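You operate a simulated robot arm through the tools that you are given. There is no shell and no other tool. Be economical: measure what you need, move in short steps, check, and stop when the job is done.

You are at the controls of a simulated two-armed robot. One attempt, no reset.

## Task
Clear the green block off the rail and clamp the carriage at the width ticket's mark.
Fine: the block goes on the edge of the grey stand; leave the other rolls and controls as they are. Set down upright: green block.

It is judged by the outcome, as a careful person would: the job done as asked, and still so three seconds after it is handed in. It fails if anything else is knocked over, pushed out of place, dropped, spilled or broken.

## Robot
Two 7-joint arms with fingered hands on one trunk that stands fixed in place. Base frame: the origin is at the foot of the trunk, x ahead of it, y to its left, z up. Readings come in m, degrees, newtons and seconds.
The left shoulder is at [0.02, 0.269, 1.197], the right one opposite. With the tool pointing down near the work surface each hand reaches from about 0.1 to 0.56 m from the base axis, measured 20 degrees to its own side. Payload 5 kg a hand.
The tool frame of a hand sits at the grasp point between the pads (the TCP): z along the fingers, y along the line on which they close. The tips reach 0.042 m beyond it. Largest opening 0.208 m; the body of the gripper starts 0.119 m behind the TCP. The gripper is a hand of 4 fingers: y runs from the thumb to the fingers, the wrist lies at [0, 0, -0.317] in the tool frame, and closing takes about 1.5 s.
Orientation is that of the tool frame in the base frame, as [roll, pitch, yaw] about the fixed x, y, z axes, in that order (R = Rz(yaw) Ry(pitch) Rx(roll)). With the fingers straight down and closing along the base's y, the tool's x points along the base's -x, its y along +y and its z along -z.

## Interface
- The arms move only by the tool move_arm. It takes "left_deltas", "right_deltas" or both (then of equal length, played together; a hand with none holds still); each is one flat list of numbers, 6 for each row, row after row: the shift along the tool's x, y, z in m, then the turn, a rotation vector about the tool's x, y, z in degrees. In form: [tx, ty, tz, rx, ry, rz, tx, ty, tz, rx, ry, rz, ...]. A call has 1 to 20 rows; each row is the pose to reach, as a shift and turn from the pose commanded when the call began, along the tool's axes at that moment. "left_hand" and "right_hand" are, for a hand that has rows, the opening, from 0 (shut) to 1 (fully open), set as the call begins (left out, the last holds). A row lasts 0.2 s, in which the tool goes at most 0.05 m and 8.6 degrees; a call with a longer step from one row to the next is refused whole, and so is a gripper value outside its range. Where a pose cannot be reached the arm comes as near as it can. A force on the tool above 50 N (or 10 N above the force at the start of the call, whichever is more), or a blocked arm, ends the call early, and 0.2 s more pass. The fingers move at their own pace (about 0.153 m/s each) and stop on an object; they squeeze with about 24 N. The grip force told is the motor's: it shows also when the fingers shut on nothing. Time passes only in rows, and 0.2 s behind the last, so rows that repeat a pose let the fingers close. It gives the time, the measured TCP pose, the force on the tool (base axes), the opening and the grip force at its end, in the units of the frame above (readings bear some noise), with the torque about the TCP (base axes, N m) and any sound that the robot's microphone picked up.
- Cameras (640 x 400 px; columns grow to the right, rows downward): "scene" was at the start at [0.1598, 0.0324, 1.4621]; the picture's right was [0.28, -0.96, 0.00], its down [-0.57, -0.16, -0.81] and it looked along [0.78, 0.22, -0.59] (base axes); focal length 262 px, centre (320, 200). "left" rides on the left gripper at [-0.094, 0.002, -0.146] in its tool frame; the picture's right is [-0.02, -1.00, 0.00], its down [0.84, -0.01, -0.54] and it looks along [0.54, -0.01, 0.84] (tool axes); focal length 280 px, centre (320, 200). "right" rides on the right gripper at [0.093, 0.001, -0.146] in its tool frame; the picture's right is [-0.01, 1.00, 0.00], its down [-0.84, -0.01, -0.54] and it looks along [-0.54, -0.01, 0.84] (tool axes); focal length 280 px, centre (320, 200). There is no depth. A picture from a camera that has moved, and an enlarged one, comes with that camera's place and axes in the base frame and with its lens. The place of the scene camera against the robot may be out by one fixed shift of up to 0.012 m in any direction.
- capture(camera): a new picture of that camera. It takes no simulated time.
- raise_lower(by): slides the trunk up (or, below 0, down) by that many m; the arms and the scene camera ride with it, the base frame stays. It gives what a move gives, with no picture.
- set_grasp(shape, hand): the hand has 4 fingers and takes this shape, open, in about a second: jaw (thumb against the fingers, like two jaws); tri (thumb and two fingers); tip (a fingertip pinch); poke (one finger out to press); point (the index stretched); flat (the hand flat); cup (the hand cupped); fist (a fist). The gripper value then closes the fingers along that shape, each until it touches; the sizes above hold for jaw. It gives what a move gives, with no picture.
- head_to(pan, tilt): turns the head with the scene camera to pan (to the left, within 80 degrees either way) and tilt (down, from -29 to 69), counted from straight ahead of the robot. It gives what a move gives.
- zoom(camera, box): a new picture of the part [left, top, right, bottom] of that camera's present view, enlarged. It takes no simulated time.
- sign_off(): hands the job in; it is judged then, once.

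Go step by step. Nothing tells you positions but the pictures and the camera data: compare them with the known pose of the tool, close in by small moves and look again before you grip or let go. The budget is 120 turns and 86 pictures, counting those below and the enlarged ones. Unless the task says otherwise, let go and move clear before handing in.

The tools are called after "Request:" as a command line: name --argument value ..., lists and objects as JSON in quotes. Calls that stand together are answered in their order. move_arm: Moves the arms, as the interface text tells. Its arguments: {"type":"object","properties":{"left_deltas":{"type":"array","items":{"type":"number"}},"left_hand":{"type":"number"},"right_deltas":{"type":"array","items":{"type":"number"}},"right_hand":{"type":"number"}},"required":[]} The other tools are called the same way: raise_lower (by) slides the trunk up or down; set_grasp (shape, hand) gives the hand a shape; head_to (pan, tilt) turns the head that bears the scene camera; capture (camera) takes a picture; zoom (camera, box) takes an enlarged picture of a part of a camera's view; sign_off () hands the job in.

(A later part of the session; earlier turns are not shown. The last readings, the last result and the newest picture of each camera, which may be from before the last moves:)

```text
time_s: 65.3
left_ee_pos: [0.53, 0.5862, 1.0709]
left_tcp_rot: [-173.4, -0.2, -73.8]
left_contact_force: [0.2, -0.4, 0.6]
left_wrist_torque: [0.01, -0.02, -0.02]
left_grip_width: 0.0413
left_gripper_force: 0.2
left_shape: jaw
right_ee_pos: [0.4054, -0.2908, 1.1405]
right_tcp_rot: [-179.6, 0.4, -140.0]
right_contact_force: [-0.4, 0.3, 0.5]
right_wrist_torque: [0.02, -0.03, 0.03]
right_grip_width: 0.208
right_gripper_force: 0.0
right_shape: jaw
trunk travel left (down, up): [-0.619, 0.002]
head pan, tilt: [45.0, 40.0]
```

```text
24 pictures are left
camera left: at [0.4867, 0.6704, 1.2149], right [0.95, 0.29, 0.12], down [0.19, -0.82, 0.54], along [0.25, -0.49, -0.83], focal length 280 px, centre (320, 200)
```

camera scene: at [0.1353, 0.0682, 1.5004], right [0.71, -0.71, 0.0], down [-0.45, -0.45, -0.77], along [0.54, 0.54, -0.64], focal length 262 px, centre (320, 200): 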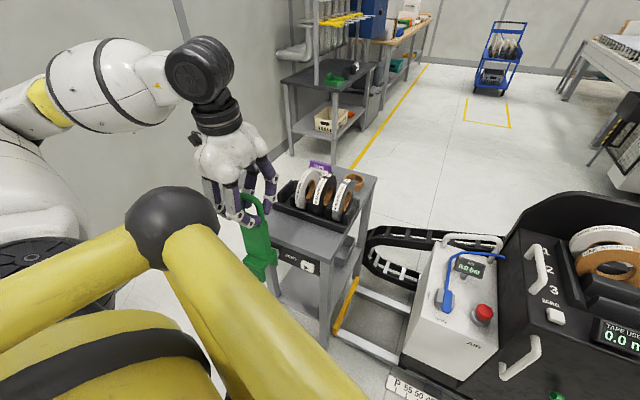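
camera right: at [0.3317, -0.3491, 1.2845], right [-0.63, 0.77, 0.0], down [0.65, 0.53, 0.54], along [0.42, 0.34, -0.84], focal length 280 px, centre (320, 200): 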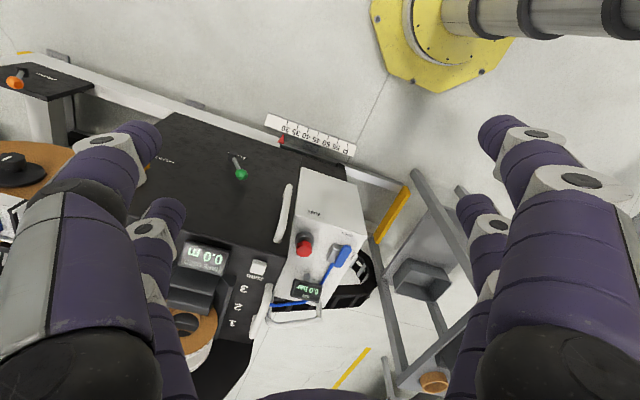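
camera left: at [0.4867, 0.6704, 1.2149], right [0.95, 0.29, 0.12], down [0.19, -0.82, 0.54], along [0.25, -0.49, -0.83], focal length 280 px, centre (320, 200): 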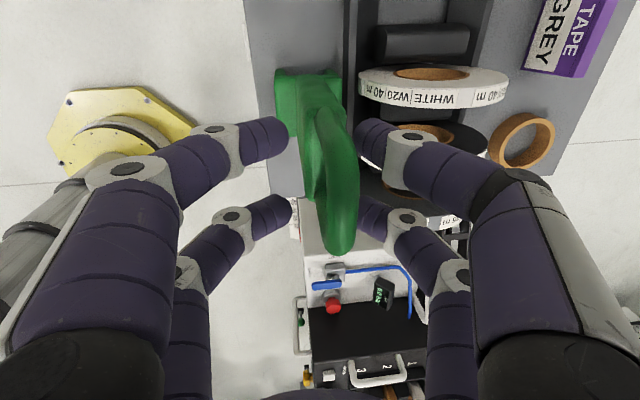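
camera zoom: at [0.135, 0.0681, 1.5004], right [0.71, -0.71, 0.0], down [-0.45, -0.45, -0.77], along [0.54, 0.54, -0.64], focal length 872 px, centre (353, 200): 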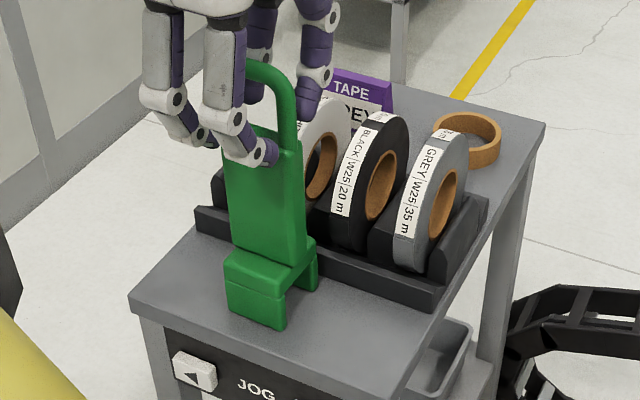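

The block stands upright by itself on the stand's edge. I'll withdraw straight up, then back.

Request:
move_arm --left_deltas '[0, -0.004, -0.03, 0, 0, 0, 0, -0.008, -0.07, 0, 0, 0, 0, -0.014, -0.119, 0, 0, 0, 0, 0.03, -0.12, 0, 0, 0, 0, 0.075, -0.125, 0, 0, 0, 0, 0.12, -0.13, 0, 0, 0, 0, 0.165, -0.135, 0, 0, 0, 0, 0.21, -0.14, 0, 0, 0]' --left_hand 0.28

Request:
head_to --pan 16 --tilt 42

Request:
capture --camera "scene"

```text
time_s: 67.1
left_ee_pos: [0.3126, 0.5237, 1.1864]
left_tcp_rot: [-173.1, -0.2, -73.8]
left_contact_force: [-1.2, -0.2, 0.9]
left_wrist_torque: [0.09, -0.1, 0.01]
left_grip_width: 0.0581
left_gripper_force: 0.1
left_shape: jaw
right_ee_pos: [0.4034, -0.2913, 1.1413]
right_tcp_rot: [-179.7, 0.4, -140.0]
right_contact_force: [-0.5, -0.2, 0.3]
right_wrist_torque: [0.13, -0.19, -0.01]
right_grip_width: 0.208
right_gripper_force: 0.1
right_shape: jaw
trunk travel left (down, up): [-0.619, 0.002]
head pan, tilt: [45.0, 40.0]
```

```text
time_s: 68.0
left_ee_pos: [0.3156, 0.5243, 1.1852]
left_tcp_rot: [-173.4, -0.2, -73.8]
left_contact_force: [0.8, -0.2, -0.1]
left_wrist_torque: [-0.04, 0.09, -0.03]
left_grip_width: 0.0583
left_gripper_force: 0.0
left_shape: jaw
right_ee_pos: [0.4067, -0.2887, 1.1395]
right_tcp_rot: [-179.8, 0.3, -140.0]
right_contact_force: [-0.7, 0.0, 0.1]
right_wrist_torque: [-0.05, 0.1, -0.04]
right_grip_width: 0.2079
right_gripper_force: 0.1
right_shape: jaw
trunk travel left (down, up): [-0.619, 0.002]
head pan, tilt: [16.0, 42.0]
```

```text
23 pictures are left
camera scene: at [0.1564, 0.0315, 1.4973], right [0.28, -0.96, 0.0], down [-0.64, -0.19, -0.74], along [0.71, 0.21, -0.67], focal length 262 px, centre (320, 200)
```

scene: 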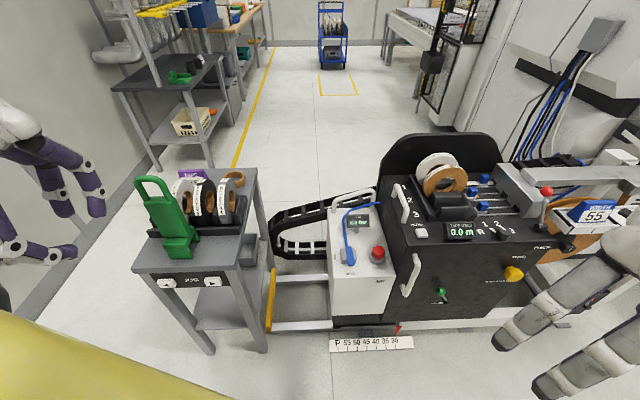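

The block is safely placed and everything else looks in order. Now the carriage: zoom on the front handle, clamp lever and pointer.

Request:
zoom --camera "scene" --box '[320, 230, 500, 355]'

Request:
zoom --camera "right" --box '[160, 90, 380, 250]'

```text
3.20 times, centred on (410, 292) of scene
camera zoom: at [0.1564, 0.0315, 1.4973], right [0.28, -0.96, 0.0], down [-0.64, -0.19, -0.74], along [0.71, 0.21, -0.67], focal length 837 px, centre (32, -96)
```

zoom: 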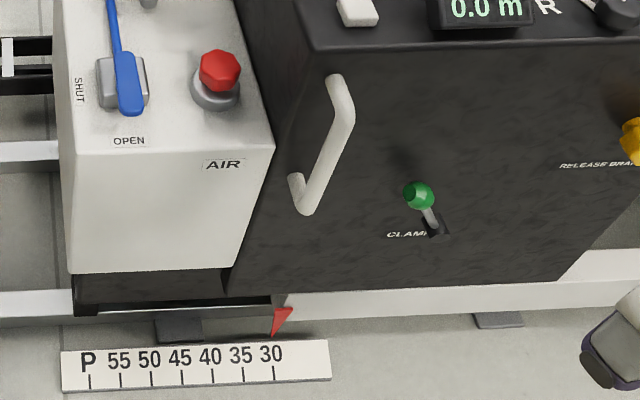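

```text
2.50 times, centred on (270, 170) of right
camera zoom: at [0.3324, -0.3489, 1.2844], right [-0.63, 0.78, 0.0], down [0.65, 0.53, 0.54], along [0.42, 0.34, -0.84], focal length 701 px, centre (445, 275)
```

zoom: 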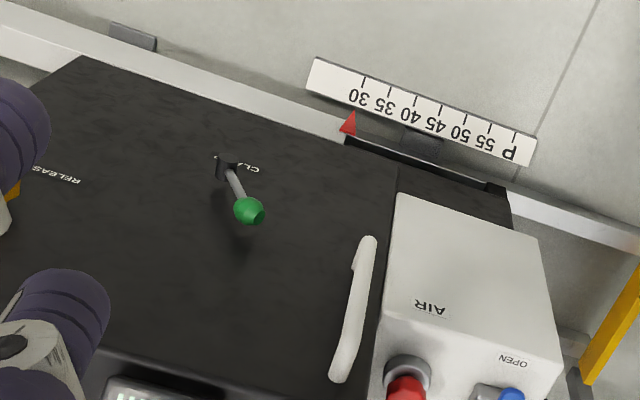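

The handle bar is at about U −0.345, depth 0.67 m, z 0.56–0.79 (vertical). I'll bring the right hand in front of it: align yaw, move forward, tilt 40° and lower.

Request:
move_arm --right_deltas '[0, 0, 0, 0, 0, 8, 0, 0, 0, 0, 0, 16, 0, 0, 0, 0, 0, 24]' --right_hand 0.5

Request:
move_arm --right_deltas '[-0.045, 0, 0, 0, 0, 0, -0.09, 0.01, 0, 0, 0, 0, -0.135, 0.02, 0, 0, 0, 0, -0.18, 0.03, 0, 0, -8, 0, -0.225, 0.04, 0, 0, -16, 0, -0.26, 0.046, 0, 0, -24, 0, -0.26, 0.046, 0.045, 0, -32, 0, -0.26, 0.046, 0.09, 0, -40, 0, -0.26, 0.046, 0.135, 0, -40, 0, -0.26, 0.046, 0.18, 0, -40, 0, -0.26, 0.046, 0.225, 0, -40, 0, -0.26, 0.046, 0.27, 0, -40, 0, -0.26, 0.046, 0.315, 0, -40, 0, -0.26, 0.046, 0.36, 0, -40, 0, -0.26, 0.046, 0.405, 0, -40, 0, -0.26, 0.046, 0.45, 0, -40, 0]'

Request:
capture --camera "right"

Request:
capture --camera "scene"

```text
time_s: 68.8
left_ee_pos: [0.3139, 0.5246, 1.1853]
left_tcp_rot: [-173.2, -0.1, -73.9]
left_contact_force: [0.5, -0.1, 0.1]
left_wrist_torque: [-0.04, 0.05, 0.02]
left_grip_width: 0.0579
left_gripper_force: 0.0
left_shape: jaw
right_ee_pos: [0.4049, -0.2912, 1.1402]
right_tcp_rot: [-179.9, 0.4, -164.2]
right_contact_force: [-0.1, -0.4, -0.3]
right_wrist_torque: [0.02, 0.01, 0.01]
right_grip_width: 0.1048
right_gripper_force: 0.1
right_shape: jaw
trunk travel left (down, up): [-0.619, 0.002]
head pan, tilt: [16.0, 42.0]
```

```text
time_s: 72.4
left_ee_pos: [0.3117, 0.5235, 1.1852]
left_tcp_rot: [-173.4, -0.2, -73.8]
left_contact_force: [-0.6, -0.7, -0.1]
left_wrist_torque: [0.04, -0.07, 0.02]
left_grip_width: 0.058
left_gripper_force: 0.1
left_shape: jaw
right_ee_pos: [0.5887, -0.168, 0.6363]
right_tcp_rot: [176.0, 35.1, -167.8]
right_contact_force: [-0.3, 0.1, -0.1]
right_wrist_torque: [0.01, -0.06, -0.02]
right_grip_width: 0.1043
right_gripper_force: 0.0
right_shape: jaw
trunk travel left (down, up): [-0.619, 0.002]
head pan, tilt: [16.0, 42.0]
stopped in row 16 (right hand): the arm was blocked; the commanded pose is now the measured one
```

```text
20 pictures are left
camera right: at [0.4342, -0.2117, 0.7004], right [-0.24, 0.97, 0.07], down [0.38, 0.03, 0.92], along [0.89, 0.25, -0.38], focal length 280 px, centre (320, 200)
```

right: 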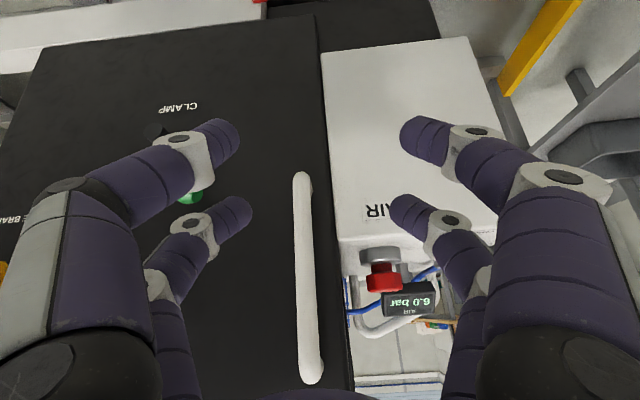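

```text
19 pictures are left
camera scene: at [0.1548, 0.0304, 1.4977], right [0.28, -0.96, 0.0], down [-0.64, -0.18, -0.74], along [0.71, 0.21, -0.67], focal length 262 px, centre (320, 200)
```

scene: 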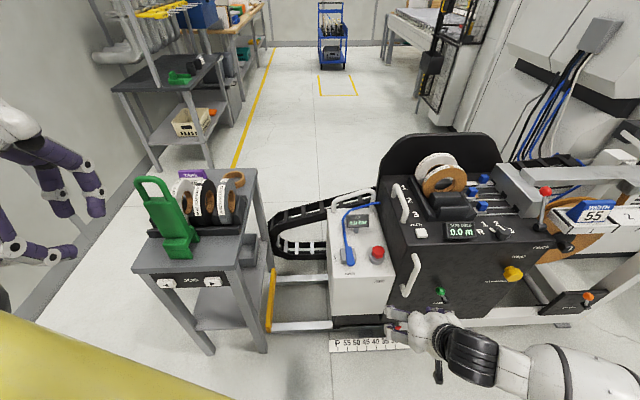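

The handle is just ahead of the hand. I'll square the hand up and move forward around the bar.

Request:
move_arm --right_deltas '[-0.027, -0.01, 0.019, 1.7, 0, -3.2, -0.054, -0.017, 0.038, 1.7, 0, -3.2, -0.08, -0.017, 0.056, 1.7, 0, -3.2, -0.107, -0.017, 0.075, 1.7, 0, -3.2]'

Request:
capture --camera "right"

```text
time_s: 73.5
left_ee_pos: [0.3139, 0.5241, 1.1852]
left_tcp_rot: [-173.3, -0.2, -73.9]
left_contact_force: [1.1, 0.4, -0.4]
left_wrist_torque: [0.02, 0.12, -0.01]
left_grip_width: 0.0585
left_gripper_force: 0.1
left_shape: jaw
right_ee_pos: [0.7085, -0.1504, 0.6267]
right_tcp_rot: [179.6, 34.1, -163.5]
right_contact_force: [-24.1, -7.3, 6.1]
right_wrist_torque: [0.4, 0.15, 1.52]
right_grip_width: 0.1032
right_gripper_force: 0.1
right_shape: jaw
trunk travel left (down, up): [-0.619, 0.002]
head pan, tilt: [16.0, 42.0]
stopped in row 4 (right hand): the force on the tool passed its limit at 51 N (the readings are from after the stop); the commanded pose is now the measured one
```

```text
18 pictures are left
camera right: at [0.5557, -0.1947, 0.6949], right [-0.27, 0.96, 0.01], down [0.38, 0.1, 0.92], along [0.88, 0.26, -0.4], focal length 280 px, centre (320, 200)
```

right: 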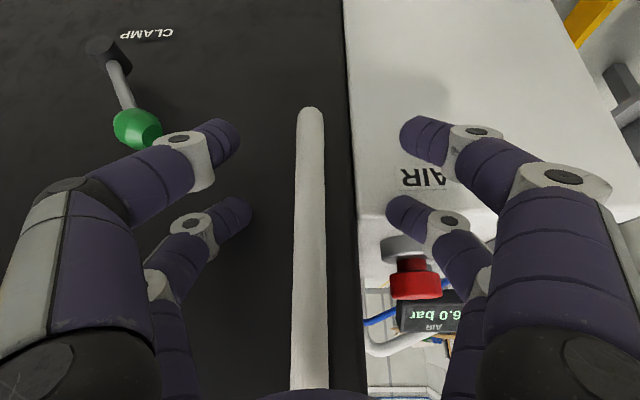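

Fingertips touched the face; back off 1.5 cm and close on the bar.

Request:
move_arm --right_deltas '[0.0124, -0.004, -0.0084, 0, 0, 0]'

Request:
move_arm --right_deltas '[0, 0, 0, 0, 0, 0, 0, 0, 0, 0, 0, 0, 0, 0, 0, 0, 0, 0, 0, 0, 0, 0, 0, 0, 0, 0, 0, 0, 0, 0, 0, 0, 0, 0, 0, 0]' --right_hand 0

Request:
capture --camera "right"

```text
time_s: 73.9
left_ee_pos: [0.3124, 0.5237, 1.1858]
left_tcp_rot: [-173.3, -0.2, -73.8]
left_contact_force: [-0.2, -0.2, 0.1]
left_wrist_torque: [0.02, -0.07, -0.01]
left_grip_width: 0.058
left_gripper_force: 0.0
left_shape: jaw
right_ee_pos: [0.699, -0.1588, 0.6303]
right_tcp_rot: [179.7, 34.6, -163.5]
right_contact_force: [0.0, 0.7, 0.6]
right_wrist_torque: [-0.02, 0.12, 0.04]
right_grip_width: 0.1043
right_gripper_force: 0.1
right_shape: jaw
trunk travel left (down, up): [-0.619, 0.002]
head pan, tilt: [16.0, 42.0]
```

```text
time_s: 75.3
left_ee_pos: [0.3143, 0.5249, 1.184]
left_tcp_rot: [-173.4, -0.2, -73.9]
left_contact_force: [-0.4, 0.4, -0.2]
left_wrist_torque: [0.02, 0.0, 0.04]
left_grip_width: 0.058
left_gripper_force: 0.0
left_shape: jaw
right_ee_pos: [0.6989, -0.1584, 0.6286]
right_tcp_rot: [179.8, 34.3, -163.7]
right_contact_force: [21.4, 5.7, -6.0]
right_wrist_torque: [0.01, 0.04, 0.05]
right_grip_width: 0.0
right_gripper_force: 24.0
right_shape: jaw
trunk travel left (down, up): [-0.619, 0.002]
head pan, tilt: [16.0, 42.0]
```

```text
17 pictures are left
camera right: at [0.5461, -0.2025, 0.6953], right [-0.27, 0.96, 0.01], down [0.38, 0.1, 0.92], along [0.88, 0.26, -0.39], focal length 280 px, centre (320, 200)
```

right: 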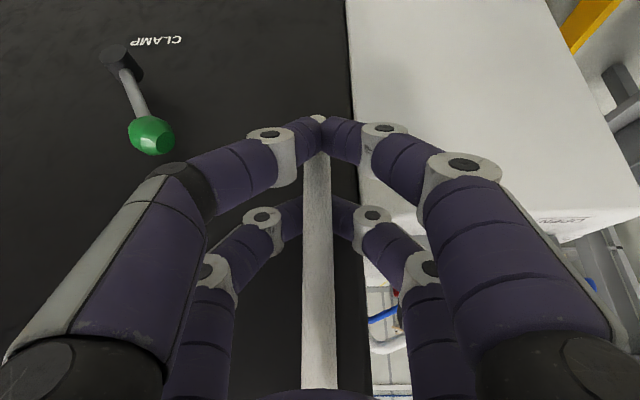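

The bar is captured between the fingers. Test a small push to the left (+U).

Request:
move_arm --right_deltas '[0, 0.008, 0, 0, 0, 0, 0, 0.016, 0, 0, 0, 0, 0, 0.024, 0, 0, 0, 0, 0, 0.03, 0, 0, 0, 0]'

Request:
zoom --camera "scene" --box '[300, 230, 500, 370]'

```text
time_s: 76.3
left_ee_pos: [0.3149, 0.523, 1.1843]
left_tcp_rot: [-173.3, -0.3, -73.8]
left_contact_force: [-0.2, 0.5, -0.9]
left_wrist_torque: [0.0, -0.01, 0.03]
left_grip_width: 0.0581
left_gripper_force: 0.0
left_shape: jaw
right_ee_pos: [0.6928, -0.1339, 0.6299]
right_tcp_rot: [179.9, 34.5, -163.8]
right_contact_force: [33.0, -31.4, 8.0]
right_wrist_torque: [-0.37, -0.47, -0.59]
right_grip_width: 0.0
right_gripper_force: 24.1
right_shape: jaw
trunk travel left (down, up): [-0.619, 0.002]
head pan, tilt: [16.0, 42.0]
```

```text
2.86 times, centred on (400, 300) of scene
camera zoom: at [0.1563, 0.0299, 1.4976], right [0.27, -0.96, 0.0], down [-0.64, -0.18, -0.74], along [0.71, 0.2, -0.67], focal length 747 px, centre (91, -86)
```

zoom: 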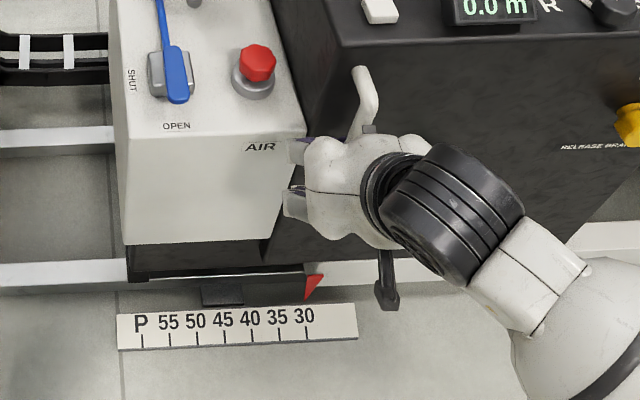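

About 39 N and the pointer hasn't moved, so the carriage seems clamped. One slightly firmer try before touching the lever.

Request:
move_arm --right_deltas '[0, 0.005, 0, 0, 0, 0, 0, 0.01, 0, 0, 0, 0, 0, 0.015, 0, 0, 0, 0]'

Request:
zoom --camera "scene" --box '[310, 290, 430, 365]'

```text
time_s: 77.2
left_ee_pos: [0.314, 0.5244, 1.1849]
left_tcp_rot: [-173.3, -0.3, -73.8]
left_contact_force: [0.2, -0.3, 0.2]
left_wrist_torque: [-0.01, 0.01, -0.01]
left_grip_width: 0.0584
left_gripper_force: 0.0
left_shape: jaw
right_ee_pos: [0.6942, -0.1275, 0.6305]
right_tcp_rot: [-179.3, 34.7, -164.0]
right_contact_force: [22.6, -31.6, -1.6]
right_wrist_torque: [0.06, 0.08, -0.47]
right_grip_width: 0.0001
right_gripper_force: 24.0
right_shape: jaw
trunk travel left (down, up): [-0.619, 0.002]
head pan, tilt: [16.0, 42.0]
stopped in row 3 (right hand): the force on the tool passed its limit at 56 N (the readings are from after the stop); the commanded pose is now the measured one
```

```text
5.33 times, centred on (370, 328) of scene
camera zoom: at [0.1565, 0.0304, 1.4972], right [0.28, -0.96, 0.0], down [-0.64, -0.18, -0.74], along [0.71, 0.21, -0.67], focal length 1395 px, centre (53, -480)
```

zoom: 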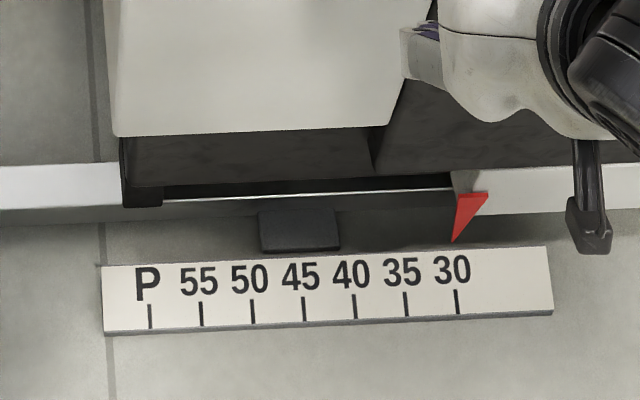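

The clamp holds, so I'll release the bar, back off, and go to the green clamp lever's ball (≈U −0.48, depth 0.67, z 0.55).

Request:
move_arm --right_deltas '[0, -0.01, 0, 0, 0, 0, 0, -0.015, 0, 0, 0, 0, 0, -0.015, 0, 0, 0, 0, 0, -0.015, 0, 0, 0, 0, 0.037, -0.015, -0.025, 0, 0, 0, 0.074, -0.015, -0.051, 0, 0, 0]' --right_hand 0.5

Request:
move_arm --right_deltas '[0.005, -0.04, 0.01, 0, 0, 0, 0.015, -0.08, 0.02, 0, 0, 0, 0.022, -0.115, 0.035, 0, 0, 0, 0.03, -0.145, 0.048, 0, 0, 0]'

Request:
capture --camera "right"

```text
time_s: 78.6
left_ee_pos: [0.3132, 0.5239, 1.1853]
left_tcp_rot: [-173.3, -0.2, -73.8]
left_contact_force: [-0.8, 1.1, 0.0]
left_wrist_torque: [-0.05, -0.02, -0.01]
left_grip_width: 0.0581
left_gripper_force: 0.1
left_shape: jaw
right_ee_pos: [0.6079, -0.159, 0.6318]
right_tcp_rot: [180.0, 34.8, -163.9]
right_contact_force: [0.6, 0.6, 0.6]
right_wrist_torque: [-0.11, 0.08, -0.03]
right_grip_width: 0.1041
right_gripper_force: 0.1
right_shape: jaw
trunk travel left (down, up): [-0.619, 0.002]
head pan, tilt: [16.0, 42.0]
```

```text
time_s: 79.6
left_ee_pos: [0.3131, 0.5241, 1.1858]
left_tcp_rot: [-173.3, -0.2, -73.8]
left_contact_force: [-0.3, -1.6, 0.2]
left_wrist_torque: [0.05, 0.0, 0.02]
left_grip_width: 0.0581
left_gripper_force: 0.1
left_shape: jaw
right_ee_pos: [0.6499, -0.2995, 0.5735]
right_tcp_rot: [180.0, 34.7, -163.8]
right_contact_force: [-0.1, 0.3, 0.8]
right_wrist_torque: [0.0, 0.07, 0.04]
right_grip_width: 0.1039
right_gripper_force: 0.0
right_shape: jaw
trunk travel left (down, up): [-0.619, 0.002]
head pan, tilt: [16.0, 42.0]
```

```text
14 pictures are left
camera right: at [0.4964, -0.3411, 0.6402], right [-0.27, 0.96, 0.01], down [0.37, 0.1, 0.92], along [0.89, 0.25, -0.39], focal length 280 px, centre (320, 200)
```

right: 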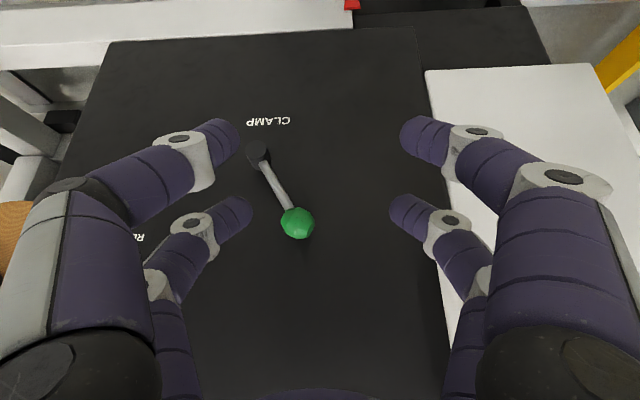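

Lever is clear: hub at lower right, ball up-left of it, turning in the plane of the panel. I'll bring the fingertips around the ball and close on it.

Request:
move_arm --right_deltas '[-0.033, -0.015, 0.028, 0, 0, 0, -0.066, -0.023, 0.055, 0, 0, 0, -0.066, -0.023, 0.055, 0, 0, 0]' --right_hand 0.45

Request:
move_arm --right_deltas '[0, 0, 0, 0, 0, 0, 0, 0, 0, 0, 0, 0, 0, 0, 0, 0, 0, 0, 0, 0, 0, 0, 0, 0, 0, 0, 0, 0, 0, 0]' --right_hand 0

Request:
capture --camera "right"

```text
time_s: 80.4
left_ee_pos: [0.313, 0.5235, 1.1848]
left_tcp_rot: [-173.4, -0.3, -73.9]
left_contact_force: [0.6, -0.6, -1.0]
left_wrist_torque: [0.01, 0.03, 0.0]
left_grip_width: 0.0581
left_gripper_force: 0.0
left_shape: jaw
right_ee_pos: [0.7381, -0.2964, 0.5665]
right_tcp_rot: [-179.8, 34.6, -163.9]
right_contact_force: [0.3, 0.2, -0.9]
right_wrist_torque: [0.03, -0.02, 0.01]
right_grip_width: 0.0943
right_gripper_force: 0.1
right_shape: jaw
trunk travel left (down, up): [-0.619, 0.002]
head pan, tilt: [16.0, 42.0]
```

```text
time_s: 81.6
left_ee_pos: [0.3138, 0.5238, 1.1853]
left_tcp_rot: [-173.3, -0.1, -73.8]
left_contact_force: [-0.1, 0.9, -0.6]
left_wrist_torque: [0.02, -0.01, -0.02]
left_grip_width: 0.0579
left_gripper_force: 0.1
left_shape: jaw
right_ee_pos: [0.738, -0.2964, 0.5659]
right_tcp_rot: [-180.0, 34.6, -163.8]
right_contact_force: [1.4, 1.2, 1.2]
right_wrist_torque: [0.0, -0.03, 0.04]
right_grip_width: 0.0
right_gripper_force: 23.6
right_shape: jaw
trunk travel left (down, up): [-0.619, 0.002]
head pan, tilt: [16.0, 42.0]
```

```text
13 pictures are left
camera right: at [0.5847, -0.3388, 0.6325], right [-0.27, 0.96, 0.01], down [0.38, 0.1, 0.92], along [0.89, 0.25, -0.39], focal length 280 px, centre (320, 200)
```

right: 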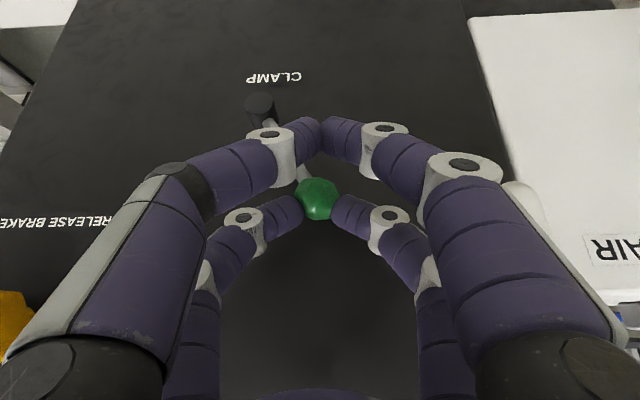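

The ball is held. Test turning the lever to the right along its arc.

Request:
move_arm --right_deltas '[-0.003, -0.012, -0.005, 0, 0, 0, -0.006, -0.024, -0.008, 0, 0, 0, -0.007, -0.036, -0.01, 0, 0, 0]'

```text
time_s: 82.4
left_ee_pos: [0.3131, 0.5255, 1.1859]
left_tcp_rot: [-173.3, -0.3, -73.8]
left_contact_force: [0.1, -0.1, 0.6]
left_wrist_torque: [-0.04, -0.03, -0.03]
left_grip_width: 0.0584
left_gripper_force: 0.0
left_shape: jaw
right_ee_pos: [0.7496, -0.3292, 0.5808]
right_tcp_rot: [-179.9, 34.8, -163.8]
right_contact_force: [-0.4, 5.2, 16.9]
right_wrist_torque: [0.45, -0.61, 0.15]
right_grip_width: 0.0
right_gripper_force: 24.2
right_shape: jaw
trunk travel left (down, up): [-0.619, 0.002]
head pan, tilt: [16.0, 42.0]
```

Request:
capture --camera "right"

```text
12 pictures are left
camera right: at [0.5961, -0.3725, 0.6467], right [-0.27, 0.96, 0.01], down [0.37, 0.1, 0.92], along [0.89, 0.25, -0.38], focal length 280 px, centre (320, 200)
```

right: 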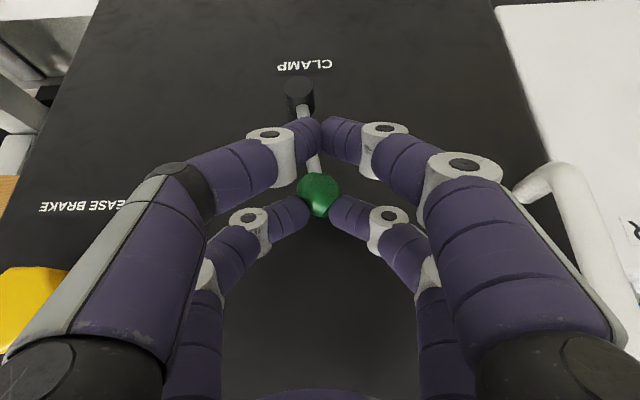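

The lever turns easily; now it's near upright. Continue to the right until it stops.

Request:
move_arm --right_deltas '[-0.001, -0.012, -0.002, 0, 0, 0, -0.001, -0.024, -0.002, 0, 0, 0, 0.001, -0.036, 0.001, 0, 0, 0, 0.004, -0.048, 0.005, 0, 0, 0, 0.008, -0.058, 0.011, 0, 0, 0]'

Request:
capture --camera "right"

```text
time_s: 83.6
left_ee_pos: [0.3125, 0.5242, 1.1862]
left_tcp_rot: [-173.2, -0.3, -73.9]
left_contact_force: [0.3, 0.4, -0.2]
left_wrist_torque: [-0.04, -0.05, 0.01]
left_grip_width: 0.0583
left_gripper_force: 0.1
left_shape: jaw
right_ee_pos: [0.7621, -0.3878, 0.5666]
right_tcp_rot: [-179.8, 34.7, -163.7]
right_contact_force: [-9.2, -7.1, 27.2]
right_wrist_torque: [0.27, -1.0, -0.17]
right_grip_width: 0.0
right_gripper_force: 24.0
right_shape: jaw
trunk travel left (down, up): [-0.619, 0.002]
head pan, tilt: [16.0, 42.0]
```

```text
11 pictures are left
camera right: at [0.6095, -0.4298, 0.6329], right [-0.27, 0.96, 0.01], down [0.37, 0.1, 0.92], along [0.89, 0.25, -0.39], focal length 280 px, centre (320, 200)
```

right: 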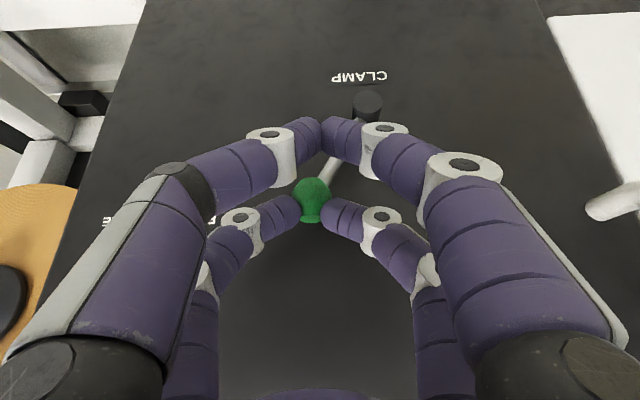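

Request:
move_arm --right_deltas '[0.003, -0.007, 0.004, 0, 0, 0, 0.006, -0.014, 0.008, 0, 0, 0]'

Request:
move_arm --right_deltas '[0, 0, 0, 0, 0, 0, 0, 0, 0, 0, 0, 0, 0, 0, 0, 0, 0, 0, 0, 0, 0, 0, 0, 0, 0.033, 0, -0.028, 0, 0, 0, 0.066, 0, -0.05, 0, 0, 0]' --right_hand 0.5

Request:
zoom --camera "right" --box '[100, 0, 540, 280]'

```text
time_s: 84.2
left_ee_pos: [0.3141, 0.5241, 1.1856]
left_tcp_rot: [-173.2, -0.3, -73.9]
left_contact_force: [-0.2, -0.4, 1.4]
left_wrist_torque: [0.08, 0.07, 0.01]
left_grip_width: 0.058
left_gripper_force: 0.0
left_shape: jaw
right_ee_pos: [0.7673, -0.3943, 0.5647]
right_tcp_rot: [179.9, 35.0, -163.7]
right_contact_force: [-31.7, -0.6, 29.6]
right_wrist_torque: [0.52, -0.82, 0.61]
right_grip_width: 0.0008
right_gripper_force: 23.9
right_shape: jaw
trunk travel left (down, up): [-0.619, 0.002]
head pan, tilt: [16.0, 42.0]
stopped in row 2 (right hand): the force on the tool passed its limit at 53 N (the readings are from after the stop); the commanded pose is now the measured one
```

```text
time_s: 85.6
left_ee_pos: [0.3128, 0.5241, 1.1846]
left_tcp_rot: [-173.3, -0.2, -73.8]
left_contact_force: [-2.1, -0.3, 0.5]
left_wrist_torque: [0.0, -0.03, 0.0]
left_grip_width: 0.0581
left_gripper_force: 0.1
left_shape: jaw
right_ee_pos: [0.6898, -0.4175, 0.5644]
right_tcp_rot: [-179.9, 35.0, -163.7]
right_contact_force: [1.1, -0.5, 1.7]
right_wrist_torque: [-0.08, 0.14, 0.0]
right_grip_width: 0.1035
right_gripper_force: 0.1
right_shape: jaw
trunk travel left (down, up): [-0.619, 0.002]
head pan, tilt: [16.0, 42.0]
```

```text
1.43 times, centred on (320, 140) of right
camera zoom: at [0.5361, -0.4611, 0.6302], right [-0.27, 0.96, 0.01], down [0.37, 0.09, 0.92], along [0.89, 0.25, -0.38], focal length 401 px, centre (320, 286)
```

zoom: 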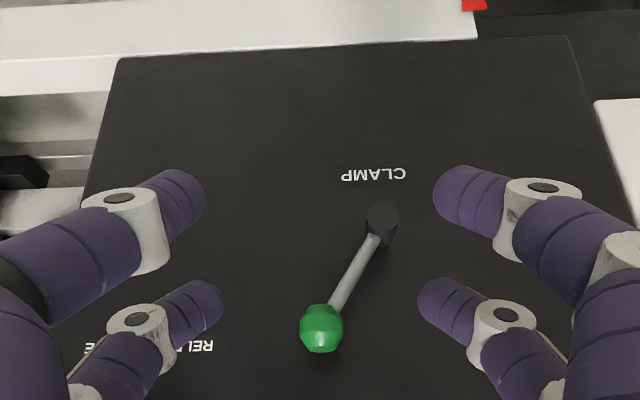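

The lever has swung over to its other stop. Now back to the handle bar, using the same pose as before, and grip.

Request:
move_arm --right_deltas '[-0.006, 0.041, -0.009, 0, 0, 0, -0.012, 0.082, -0.018, 0, 0, 0, -0.018, 0.123, -0.027, 0, 0, 0, -0.025, 0.164, -0.036, 0, 0, 0, -0.031, 0.205, -0.045, 0, 0, 0, -0.0374, 0.246, -0.0544, 0, 0, 0, -0.07, 0.246, -0.031, 0, 0, 0, -0.104, 0.246, -0.0086, 0, 0, 0, -0.104, 0.246, -0.0086, 0, 0, 0]'

Request:
move_arm --right_deltas '[0, 0, 0, 0, 0, 0, 0, 0, 0, 0, 0, 0, 0, 0, 0, 0, 0, 0, 0, 0, 0, 0, 0, 0, 0, 0, 0, 0, 0, 0]' --right_hand 0

Request:
move_arm --right_deltas '[0, 0.01, 0, 0, 0, 0, 0, 0.02, 0, 0, 0, 0, 0, 0.03, 0, 0, 0, 0, 0, 0.04, 0, 0, 0, 0, 0, 0.05, 0, 0, 0, 0]'

Request:
zoom --camera "scene" --box '[300, 230, 500, 370]'

```text
time_s: 87.6
left_ee_pos: [0.3133, 0.5226, 1.1864]
left_tcp_rot: [-173.3, -0.1, -73.7]
left_contact_force: [0.0, -1.6, 0.5]
left_wrist_torque: [0.11, -0.04, 0.02]
left_grip_width: 0.0583
left_gripper_force: 0.1
left_shape: jaw
right_ee_pos: [0.6966, -0.1586, 0.6312]
right_tcp_rot: [179.9, 34.8, -163.8]
right_contact_force: [-0.3, -0.4, 0.3]
right_wrist_torque: [0.03, 0.0, 0.03]
right_grip_width: 0.104
right_gripper_force: 0.1
right_shape: jaw
trunk travel left (down, up): [-0.619, 0.002]
head pan, tilt: [16.0, 42.0]
```

```text
time_s: 88.8
left_ee_pos: [0.3145, 0.5249, 1.1851]
left_tcp_rot: [-173.4, -0.2, -73.8]
left_contact_force: [0.6, -0.2, -0.1]
left_wrist_torque: [-0.03, 0.0, -0.01]
left_grip_width: 0.0581
left_gripper_force: 0.1
left_shape: jaw
right_ee_pos: [0.6986, -0.1586, 0.6309]
right_tcp_rot: [179.9, 34.8, -163.7]
right_contact_force: [15.6, 3.9, -8.2]
right_wrist_torque: [-0.06, 0.16, 0.01]
right_grip_width: 0.0
right_gripper_force: 23.8
right_shape: jaw
trunk travel left (down, up): [-0.619, 0.002]
head pan, tilt: [16.0, 42.0]
```

```text
time_s: 90.0
left_ee_pos: [0.315, 0.5248, 1.1844]
left_tcp_rot: [-173.3, -0.2, -73.8]
left_contact_force: [-0.9, 1.0, 0.6]
left_wrist_torque: [-0.05, -0.04, -0.03]
left_grip_width: 0.0582
left_gripper_force: 0.2
left_shape: jaw
right_ee_pos: [0.6824, -0.1078, 0.6314]
right_tcp_rot: [179.7, 34.8, -163.6]
right_contact_force: [17.9, 8.9, -3.4]
right_wrist_torque: [-0.06, -0.05, 0.15]
right_grip_width: 0.0001
right_gripper_force: 24.5
right_shape: jaw
trunk travel left (down, up): [-0.619, 0.002]
head pan, tilt: [16.0, 42.0]
```

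```text
2.86 times, centred on (400, 300) of scene
camera zoom: at [0.1562, 0.0318, 1.4974], right [0.28, -0.96, 0.0], down [-0.64, -0.19, -0.74], along [0.71, 0.2, -0.67], focal length 747 px, centre (91, -86)
```

zoom: 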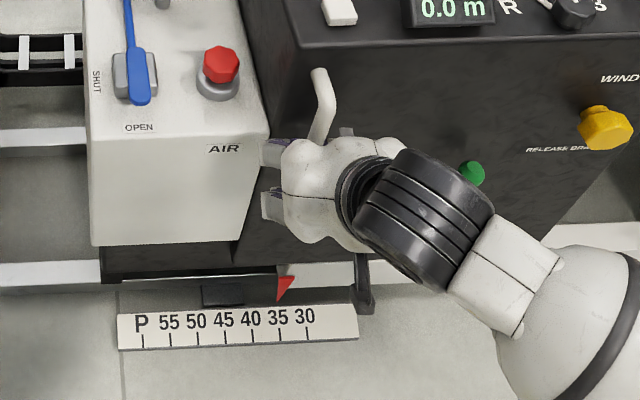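

Released — the carriage slides freely and the pointer reads about 35. I'll carry on 0.19 m to the left.

Request:
move_arm --right_deltas '[0, 0.02, 0, 0, 0, 0, 0, 0.04, 0, 0, 0, 0, 0, 0.06, 0, 0, 0, 0, 0, 0.08, 0, 0, 0, 0, 0, 0.1, 0, 0, 0, 0, 0, 0.12, 0, 0, 0, 0, 0, 0.14, 0, 0, 0, 0, 0, 0.16, 0, 0, 0, 0, 0, 0.18, 0, 0, 0, 0, 0, 0.19, 0, 0, 0, 0, 0, 0.19, 0, 0, 0, 0]'

Request:
zoom --camera "scene" --box '[270, 270, 430, 370]'

```text
time_s: 92.4
left_ee_pos: [0.314, 0.525, 1.1846]
left_tcp_rot: [-173.3, -0.2, -73.8]
left_contact_force: [-0.3, 0.2, -0.2]
left_wrist_torque: [-0.01, 0.01, 0.02]
left_grip_width: 0.0581
left_gripper_force: 0.2
left_shape: jaw
right_ee_pos: [0.6282, 0.0731, 0.6314]
right_tcp_rot: [179.9, 35.0, -163.7]
right_contact_force: [-1.0, 0.1, -0.2]
right_wrist_torque: [0.04, 0.1, -0.01]
right_grip_width: 0.0002
right_gripper_force: 23.7
right_shape: jaw
trunk travel left (down, up): [-0.619, 0.002]
head pan, tilt: [16.0, 42.0]
```

```text
4.00 times, centred on (350, 320) of scene
camera zoom: at [0.1554, 0.0311, 1.4975], right [0.28, -0.96, 0.0], down [-0.64, -0.18, -0.74], along [0.71, 0.21, -0.67], focal length 1046 px, centre (200, -280)
```

zoom: 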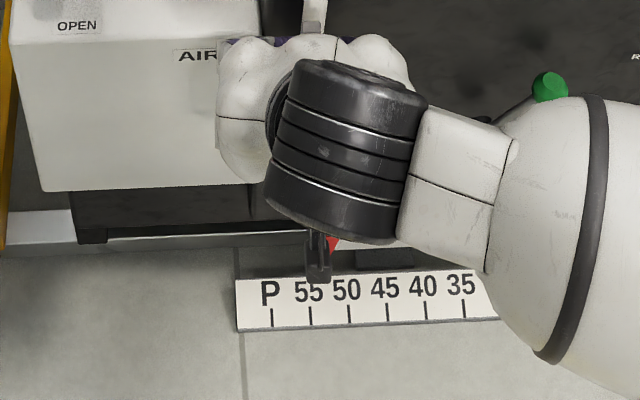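

The pointer is hidden by the hand but should be near 55. I'll open, back off, and move the hand over to the lever's place so I can read the scale.

Request:
move_arm --right_deltas '[0, 0, 0, 0, 0, 0, 0, 0, 0, 0, 0, 0, 0, 0, 0, 0, 0, 0, 0, 0, 0, 0, 0, 0, 0.033, 0, -0.023, 0, 0, 0, 0.0667, 0, -0.0458, 0, 0, 0, 0.0667, 0, -0.0458, 0, 0, 0]' --right_hand 0.5

Request:
move_arm --right_deltas '[0.006, -0.04, 0.009, 0, 0, 0, 0.012, -0.08, 0.018, 0, 0, 0, 0.018, -0.12, 0.027, 0, 0, 0, 0.025, -0.16, 0.036, 0, 0, 0, 0.031, -0.2, 0.045, 0, 0, 0, 0.0374, -0.238, 0.0544, 0, 0, 0]'

Request:
zoom --camera "scene" --box '[290, 290, 410, 365]'

```text
time_s: 94.0
left_ee_pos: [0.3137, 0.5242, 1.1845]
left_tcp_rot: [-173.3, -0.2, -73.8]
left_contact_force: [-0.5, -0.8, 0.4]
left_wrist_torque: [0.0, 0.0, -0.04]
left_grip_width: 0.058
left_gripper_force: 0.0
left_shape: jaw
right_ee_pos: [0.5568, 0.0481, 0.6359]
right_tcp_rot: [180.0, 34.4, -163.6]
right_contact_force: [-0.6, -0.3, 0.1]
right_wrist_torque: [-0.02, 0.02, -0.01]
right_grip_width: 0.1036
right_gripper_force: 0.1
right_shape: jaw
right hand out of reach, approached as far as the arm can: row 6, 7
trunk travel left (down, up): [-0.619, 0.002]
head pan, tilt: [16.0, 42.0]
```

```text
time_s: 95.4
left_ee_pos: [0.3139, 0.5228, 1.1856]
left_tcp_rot: [-173.3, -0.1, -73.8]
left_contact_force: [0.3, -1.3, 0.6]
left_wrist_torque: [0.07, 0.0, 0.04]
left_grip_width: 0.0581
left_gripper_force: 0.0
left_shape: jaw
right_ee_pos: [0.6277, -0.179, 0.5705]
right_tcp_rot: [179.7, 34.2, -163.8]
right_contact_force: [-0.5, 1.0, 1.4]
right_wrist_torque: [-0.08, -0.05, -0.07]
right_grip_width: 0.104
right_gripper_force: 0.1
right_shape: jaw
right hand out of reach, approached as far as the arm can: row 6
trunk travel left (down, up): [-0.619, 0.002]
head pan, tilt: [16.0, 42.0]
```

```text
5.33 times, centred on (350, 328) of scene
camera zoom: at [0.1555, 0.0305, 1.4975], right [0.28, -0.96, 0.0], down [-0.64, -0.18, -0.74], along [0.71, 0.21, -0.67], focal length 1395 px, centre (160, -480)
```

zoom: 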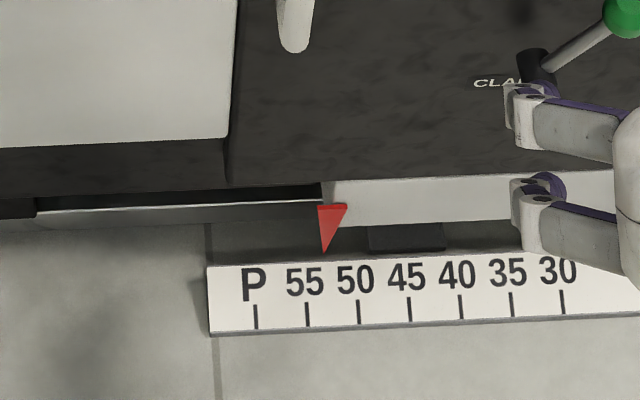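

Now the pointer is visible: it reads about 53.3, so 1.7 cm more to go. I'll regrip the bar and nudge it that far.

Request:
move_arm --right_deltas '[-0.006, 0.039, -0.008, 0, 0, 0, -0.012, 0.078, -0.016, 0, 0, 0, -0.018, 0.117, -0.025, 0, 0, 0, -0.024, 0.156, -0.033, 0, 0, 0, -0.03, 0.195, -0.042, 0, 0, 0, -0.0342, 0.233, -0.05, 0, 0, 0, -0.065, 0.233, -0.029, 0, 0, 0, -0.0955, 0.233, -0.008, 0, 0, 0, -0.0955, 0.233, -0.008, 0, 0, 0]'

Request:
move_arm --right_deltas '[0, 0, 0, 0, 0, 0, 0, 0, 0, 0, 0, 0, 0, 0, 0, 0, 0, 0, 0, 0, 0, 0, 0, 0, 0, 0, 0, 0, 0, 0]' --right_hand 0

```text
time_s: 97.4
left_ee_pos: [0.3138, 0.5241, 1.1849]
left_tcp_rot: [-173.3, -0.2, -73.8]
left_contact_force: [0.9, 0.1, -0.1]
left_wrist_torque: [-0.01, -0.01, -0.03]
left_grip_width: 0.0582
left_gripper_force: 0.1
left_shape: jaw
right_ee_pos: [0.6331, 0.065, 0.6331]
right_tcp_rot: [179.9, 34.9, -163.8]
right_contact_force: [-0.6, 0.5, 0.6]
right_wrist_torque: [0.03, 0.01, -0.03]
right_grip_width: 0.1036
right_gripper_force: 0.1
right_shape: jaw
trunk travel left (down, up): [-0.619, 0.002]
head pan, tilt: [16.0, 42.0]
```

```text
time_s: 98.6
left_ee_pos: [0.3145, 0.5245, 1.1853]
left_tcp_rot: [-173.2, -0.2, -73.8]
left_contact_force: [0.6, -0.1, 0.1]
left_wrist_torque: [-0.04, 0.02, 0.02]
left_grip_width: 0.058
left_gripper_force: 0.0
left_shape: jaw
right_ee_pos: [0.633, 0.0642, 0.6326]
right_tcp_rot: [179.9, 34.8, -163.7]
right_contact_force: [-0.3, -0.1, -0.1]
right_wrist_torque: [-0.02, 0.01, 0.0]
right_grip_width: 0.0
right_gripper_force: 24.4
right_shape: jaw
trunk travel left (down, up): [-0.619, 0.002]
head pan, tilt: [16.0, 42.0]
```

Request:
move_arm --right_deltas '[0, 0.005, 0, 0, 0, 0, 0, 0.01, 0, 0, 0, 0, 0, 0.015, 0, 0, 0, 0, 0, 0.019, 0, 0, 0, 0, 0, 0.019, 0, 0, 0, 0, 0, 0.019, 0, 0, 0, 0]'

Request:
move_arm --right_deltas '[0, 0, 0, 0, 0, 0, 0, 0, 0, 0, 0, 0, 0, 0, 0, 0, 0, 0, 0, 0, 0, 0, 0, 0, 0.033, 0, -0.023, 0, 0, 0, 0.064, 0, -0.044, 0, 0, 0, 0.066, -0.02, -0.04, 0, 0, 0, 0.072, -0.06, -0.031, 0, 0, 0, 0.078, -0.1, -0.022, 0, 0, 0, 0.084, -0.14, -0.013, 0, 0, 0, 0.09, -0.18, -0.004, 0, 0, 0, 0.1, -0.22, 0.008, 0, 0, 0, 0.1, -0.24, 0.01, 0, 0, 0]' --right_hand 0.5

Request:
zoom --camera "scene" --box '[290, 290, 410, 365]'

```text
time_s: 100.0
left_ee_pos: [0.3144, 0.5242, 1.1847]
left_tcp_rot: [-173.3, -0.2, -73.8]
left_contact_force: [0.4, 0.5, -0.1]
left_wrist_torque: [0.01, 0.0, -0.03]
left_grip_width: 0.0584
left_gripper_force: 0.1
left_shape: jaw
right_ee_pos: [0.6276, 0.0826, 0.6327]
right_tcp_rot: [179.9, 34.9, -163.7]
right_contact_force: [0.1, -2.3, 0.9]
right_wrist_torque: [-0.14, 0.02, -0.01]
right_grip_width: 0.0
right_gripper_force: 24.0
right_shape: jaw
trunk travel left (down, up): [-0.619, 0.002]
head pan, tilt: [16.0, 42.0]
```

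```text
time_s: 102.8
left_ee_pos: [0.3127, 0.5251, 1.1853]
left_tcp_rot: [-173.3, -0.2, -73.8]
left_contact_force: [0.6, -0.8, 0.5]
left_wrist_torque: [-0.01, -0.04, 0.01]
left_grip_width: 0.058
left_gripper_force: 0.1
left_shape: jaw
right_ee_pos: [0.627, -0.1679, 0.5719]
right_tcp_rot: [179.8, 34.3, -163.7]
right_contact_force: [-0.2, -0.2, 0.8]
right_wrist_torque: [-0.02, -0.02, -0.01]
right_grip_width: 0.1037
right_gripper_force: 0.0
right_shape: jaw
right hand out of reach, approached as far as the arm can: row 9, 10, 11, 12, 13
trunk travel left (down, up): [-0.619, 0.002]
head pan, tilt: [16.0, 42.0]
```

```text
5.33 times, centred on (350, 328) of scene
camera zoom: at [0.1554, 0.031, 1.4975], right [0.28, -0.96, 0.0], down [-0.64, -0.18, -0.74], along [0.71, 0.21, -0.67], focal length 1395 px, centre (160, -480)
```

zoom: 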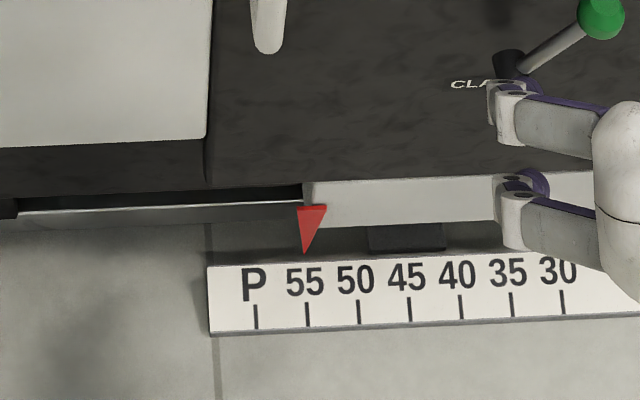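

The pointer now sits at 55 within a millimetre or two. Next I'll grip the lever's ball (now to the right of its hub) and swing it back to the left to clamp.

Request:
move_arm --right_deltas '[-0.028, -0.005, 0.022, 0, 0, 0, -0.0565, -0.005, 0.045, 0, 0, 0, -0.0565, -0.005, 0.045, 0, 0, 0]'

Request:
capture --camera "right"

```text
time_s: 103.6
left_ee_pos: [0.3135, 0.5236, 1.1857]
left_tcp_rot: [-173.4, -0.2, -73.9]
left_contact_force: [0.0, -0.8, -0.1]
left_wrist_torque: [0.05, -0.02, 0.02]
left_grip_width: 0.0582
left_gripper_force: 0.1
left_shape: jaw
right_ee_pos: [0.698, -0.1537, 0.5661]
right_tcp_rot: [-180.0, 34.8, -163.8]
right_contact_force: [-0.2, -0.6, 0.6]
right_wrist_torque: [0.01, -0.06, 0.02]
right_grip_width: 0.1042
right_gripper_force: 0.1
right_shape: jaw
trunk travel left (down, up): [-0.619, 0.002]
head pan, tilt: [16.0, 42.0]
```

```text
5 pictures are left
camera right: at [0.5435, -0.1964, 0.632], right [-0.27, 0.96, 0.01], down [0.37, 0.09, 0.92], along [0.89, 0.25, -0.38], focal length 280 px, centre (320, 200)
```

right: 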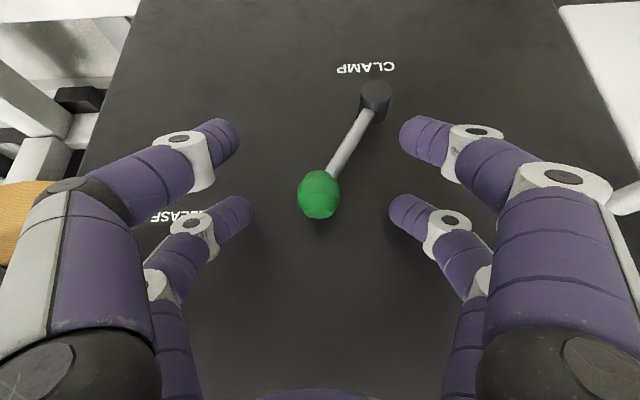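

Ball is centred. I'll narrow the fingers loosely around it (not squeezing, so as not to shift the carriage) and swing it left along the arc slowly.

Request:
move_arm --right_deltas '[0, 0, 0, 0, 0, 0, 0, 0, 0, 0, 0, 0, 0, 0, 0, 0, 0, 0]' --right_hand 0.24

Request:
move_arm --right_deltas '[-0.001, 0.01, -0.002, 0, 0, 0, -0.003, 0.02, -0.005, 0, 0, 0, -0.005, 0.03, -0.008, 0, 0, 0, -0.006, 0.04, -0.01, 0, 0, 0, -0.007, 0.05, -0.011, 0, 0, 0, -0.007, 0.06, -0.011, 0, 0, 0, -0.006, 0.07, -0.01, 0, 0, 0, -0.005, 0.08, -0.008, 0, 0, 0, -0.004, 0.09, -0.006, 0, 0, 0, -0.002, 0.1, -0.003, 0, 0, 0, 0, 0.11, 0, 0, 0, 0]'

Request:
capture --camera "right"

```text
time_s: 104.4
left_ee_pos: [0.3148, 0.5237, 1.1857]
left_tcp_rot: [-173.2, -0.2, -73.8]
left_contact_force: [0.0, 0.3, -0.4]
left_wrist_torque: [0.03, 0.0, 0.01]
left_grip_width: 0.0581
left_gripper_force: 0.0
left_shape: jaw
right_ee_pos: [0.698, -0.1528, 0.5672]
right_tcp_rot: [179.9, 34.9, -163.7]
right_contact_force: [0.6, 0.1, -0.5]
right_wrist_torque: [-0.01, -0.01, -0.03]
right_grip_width: 0.0504
right_gripper_force: 0.0
right_shape: jaw
trunk travel left (down, up): [-0.619, 0.002]
head pan, tilt: [16.0, 42.0]
```

```text
time_s: 106.8
left_ee_pos: [0.313, 0.5247, 1.1854]
left_tcp_rot: [-173.4, -0.1, -73.8]
left_contact_force: [0.1, 0.6, -0.1]
left_wrist_torque: [0.01, 0.0, -0.01]
left_grip_width: 0.0584
left_gripper_force: 0.0
left_shape: jaw
right_ee_pos: [0.6674, -0.0469, 0.5669]
right_tcp_rot: [179.9, 34.9, -163.8]
right_contact_force: [-0.2, -0.3, -0.8]
right_wrist_torque: [0.01, 0.03, 0.01]
right_grip_width: 0.0505
right_gripper_force: 0.1
right_shape: jaw
trunk travel left (down, up): [-0.619, 0.002]
head pan, tilt: [16.0, 42.0]
```

```text
4 pictures are left
camera right: at [0.513, -0.0898, 0.6323], right [-0.27, 0.96, 0.01], down [0.37, 0.09, 0.92], along [0.89, 0.25, -0.38], focal length 280 px, centre (320, 200)
```

right: 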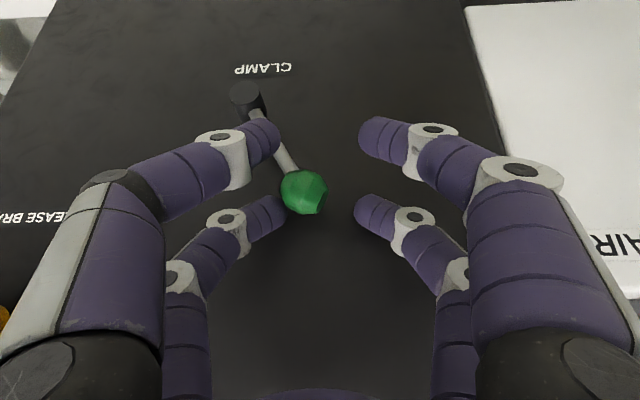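

The lever is back at its original (clamped) angle. A small extra push to be sure it is seated against its stop.

Request:
move_arm --right_deltas '[0.002, 0.005, 0.003, 0, 0, 0, 0.004, 0.01, 0.006, 0, 0, 0]'

```text
time_s: 107.4
left_ee_pos: [0.3135, 0.5249, 1.1858]
left_tcp_rot: [-173.3, -0.2, -73.7]
left_contact_force: [-0.5, 0.5, -0.7]
left_wrist_torque: [0.01, 0.01, 0.0]
left_grip_width: 0.058
left_gripper_force: 0.0
left_shape: jaw
right_ee_pos: [0.6647, -0.0384, 0.5604]
right_tcp_rot: [179.9, 35.1, -163.7]
right_contact_force: [2.8, -5.5, 8.5]
right_wrist_torque: [-0.24, -0.41, -0.22]
right_grip_width: 0.052
right_gripper_force: 0.0
right_shape: jaw
trunk travel left (down, up): [-0.619, 0.002]
head pan, tilt: [16.0, 42.0]
```

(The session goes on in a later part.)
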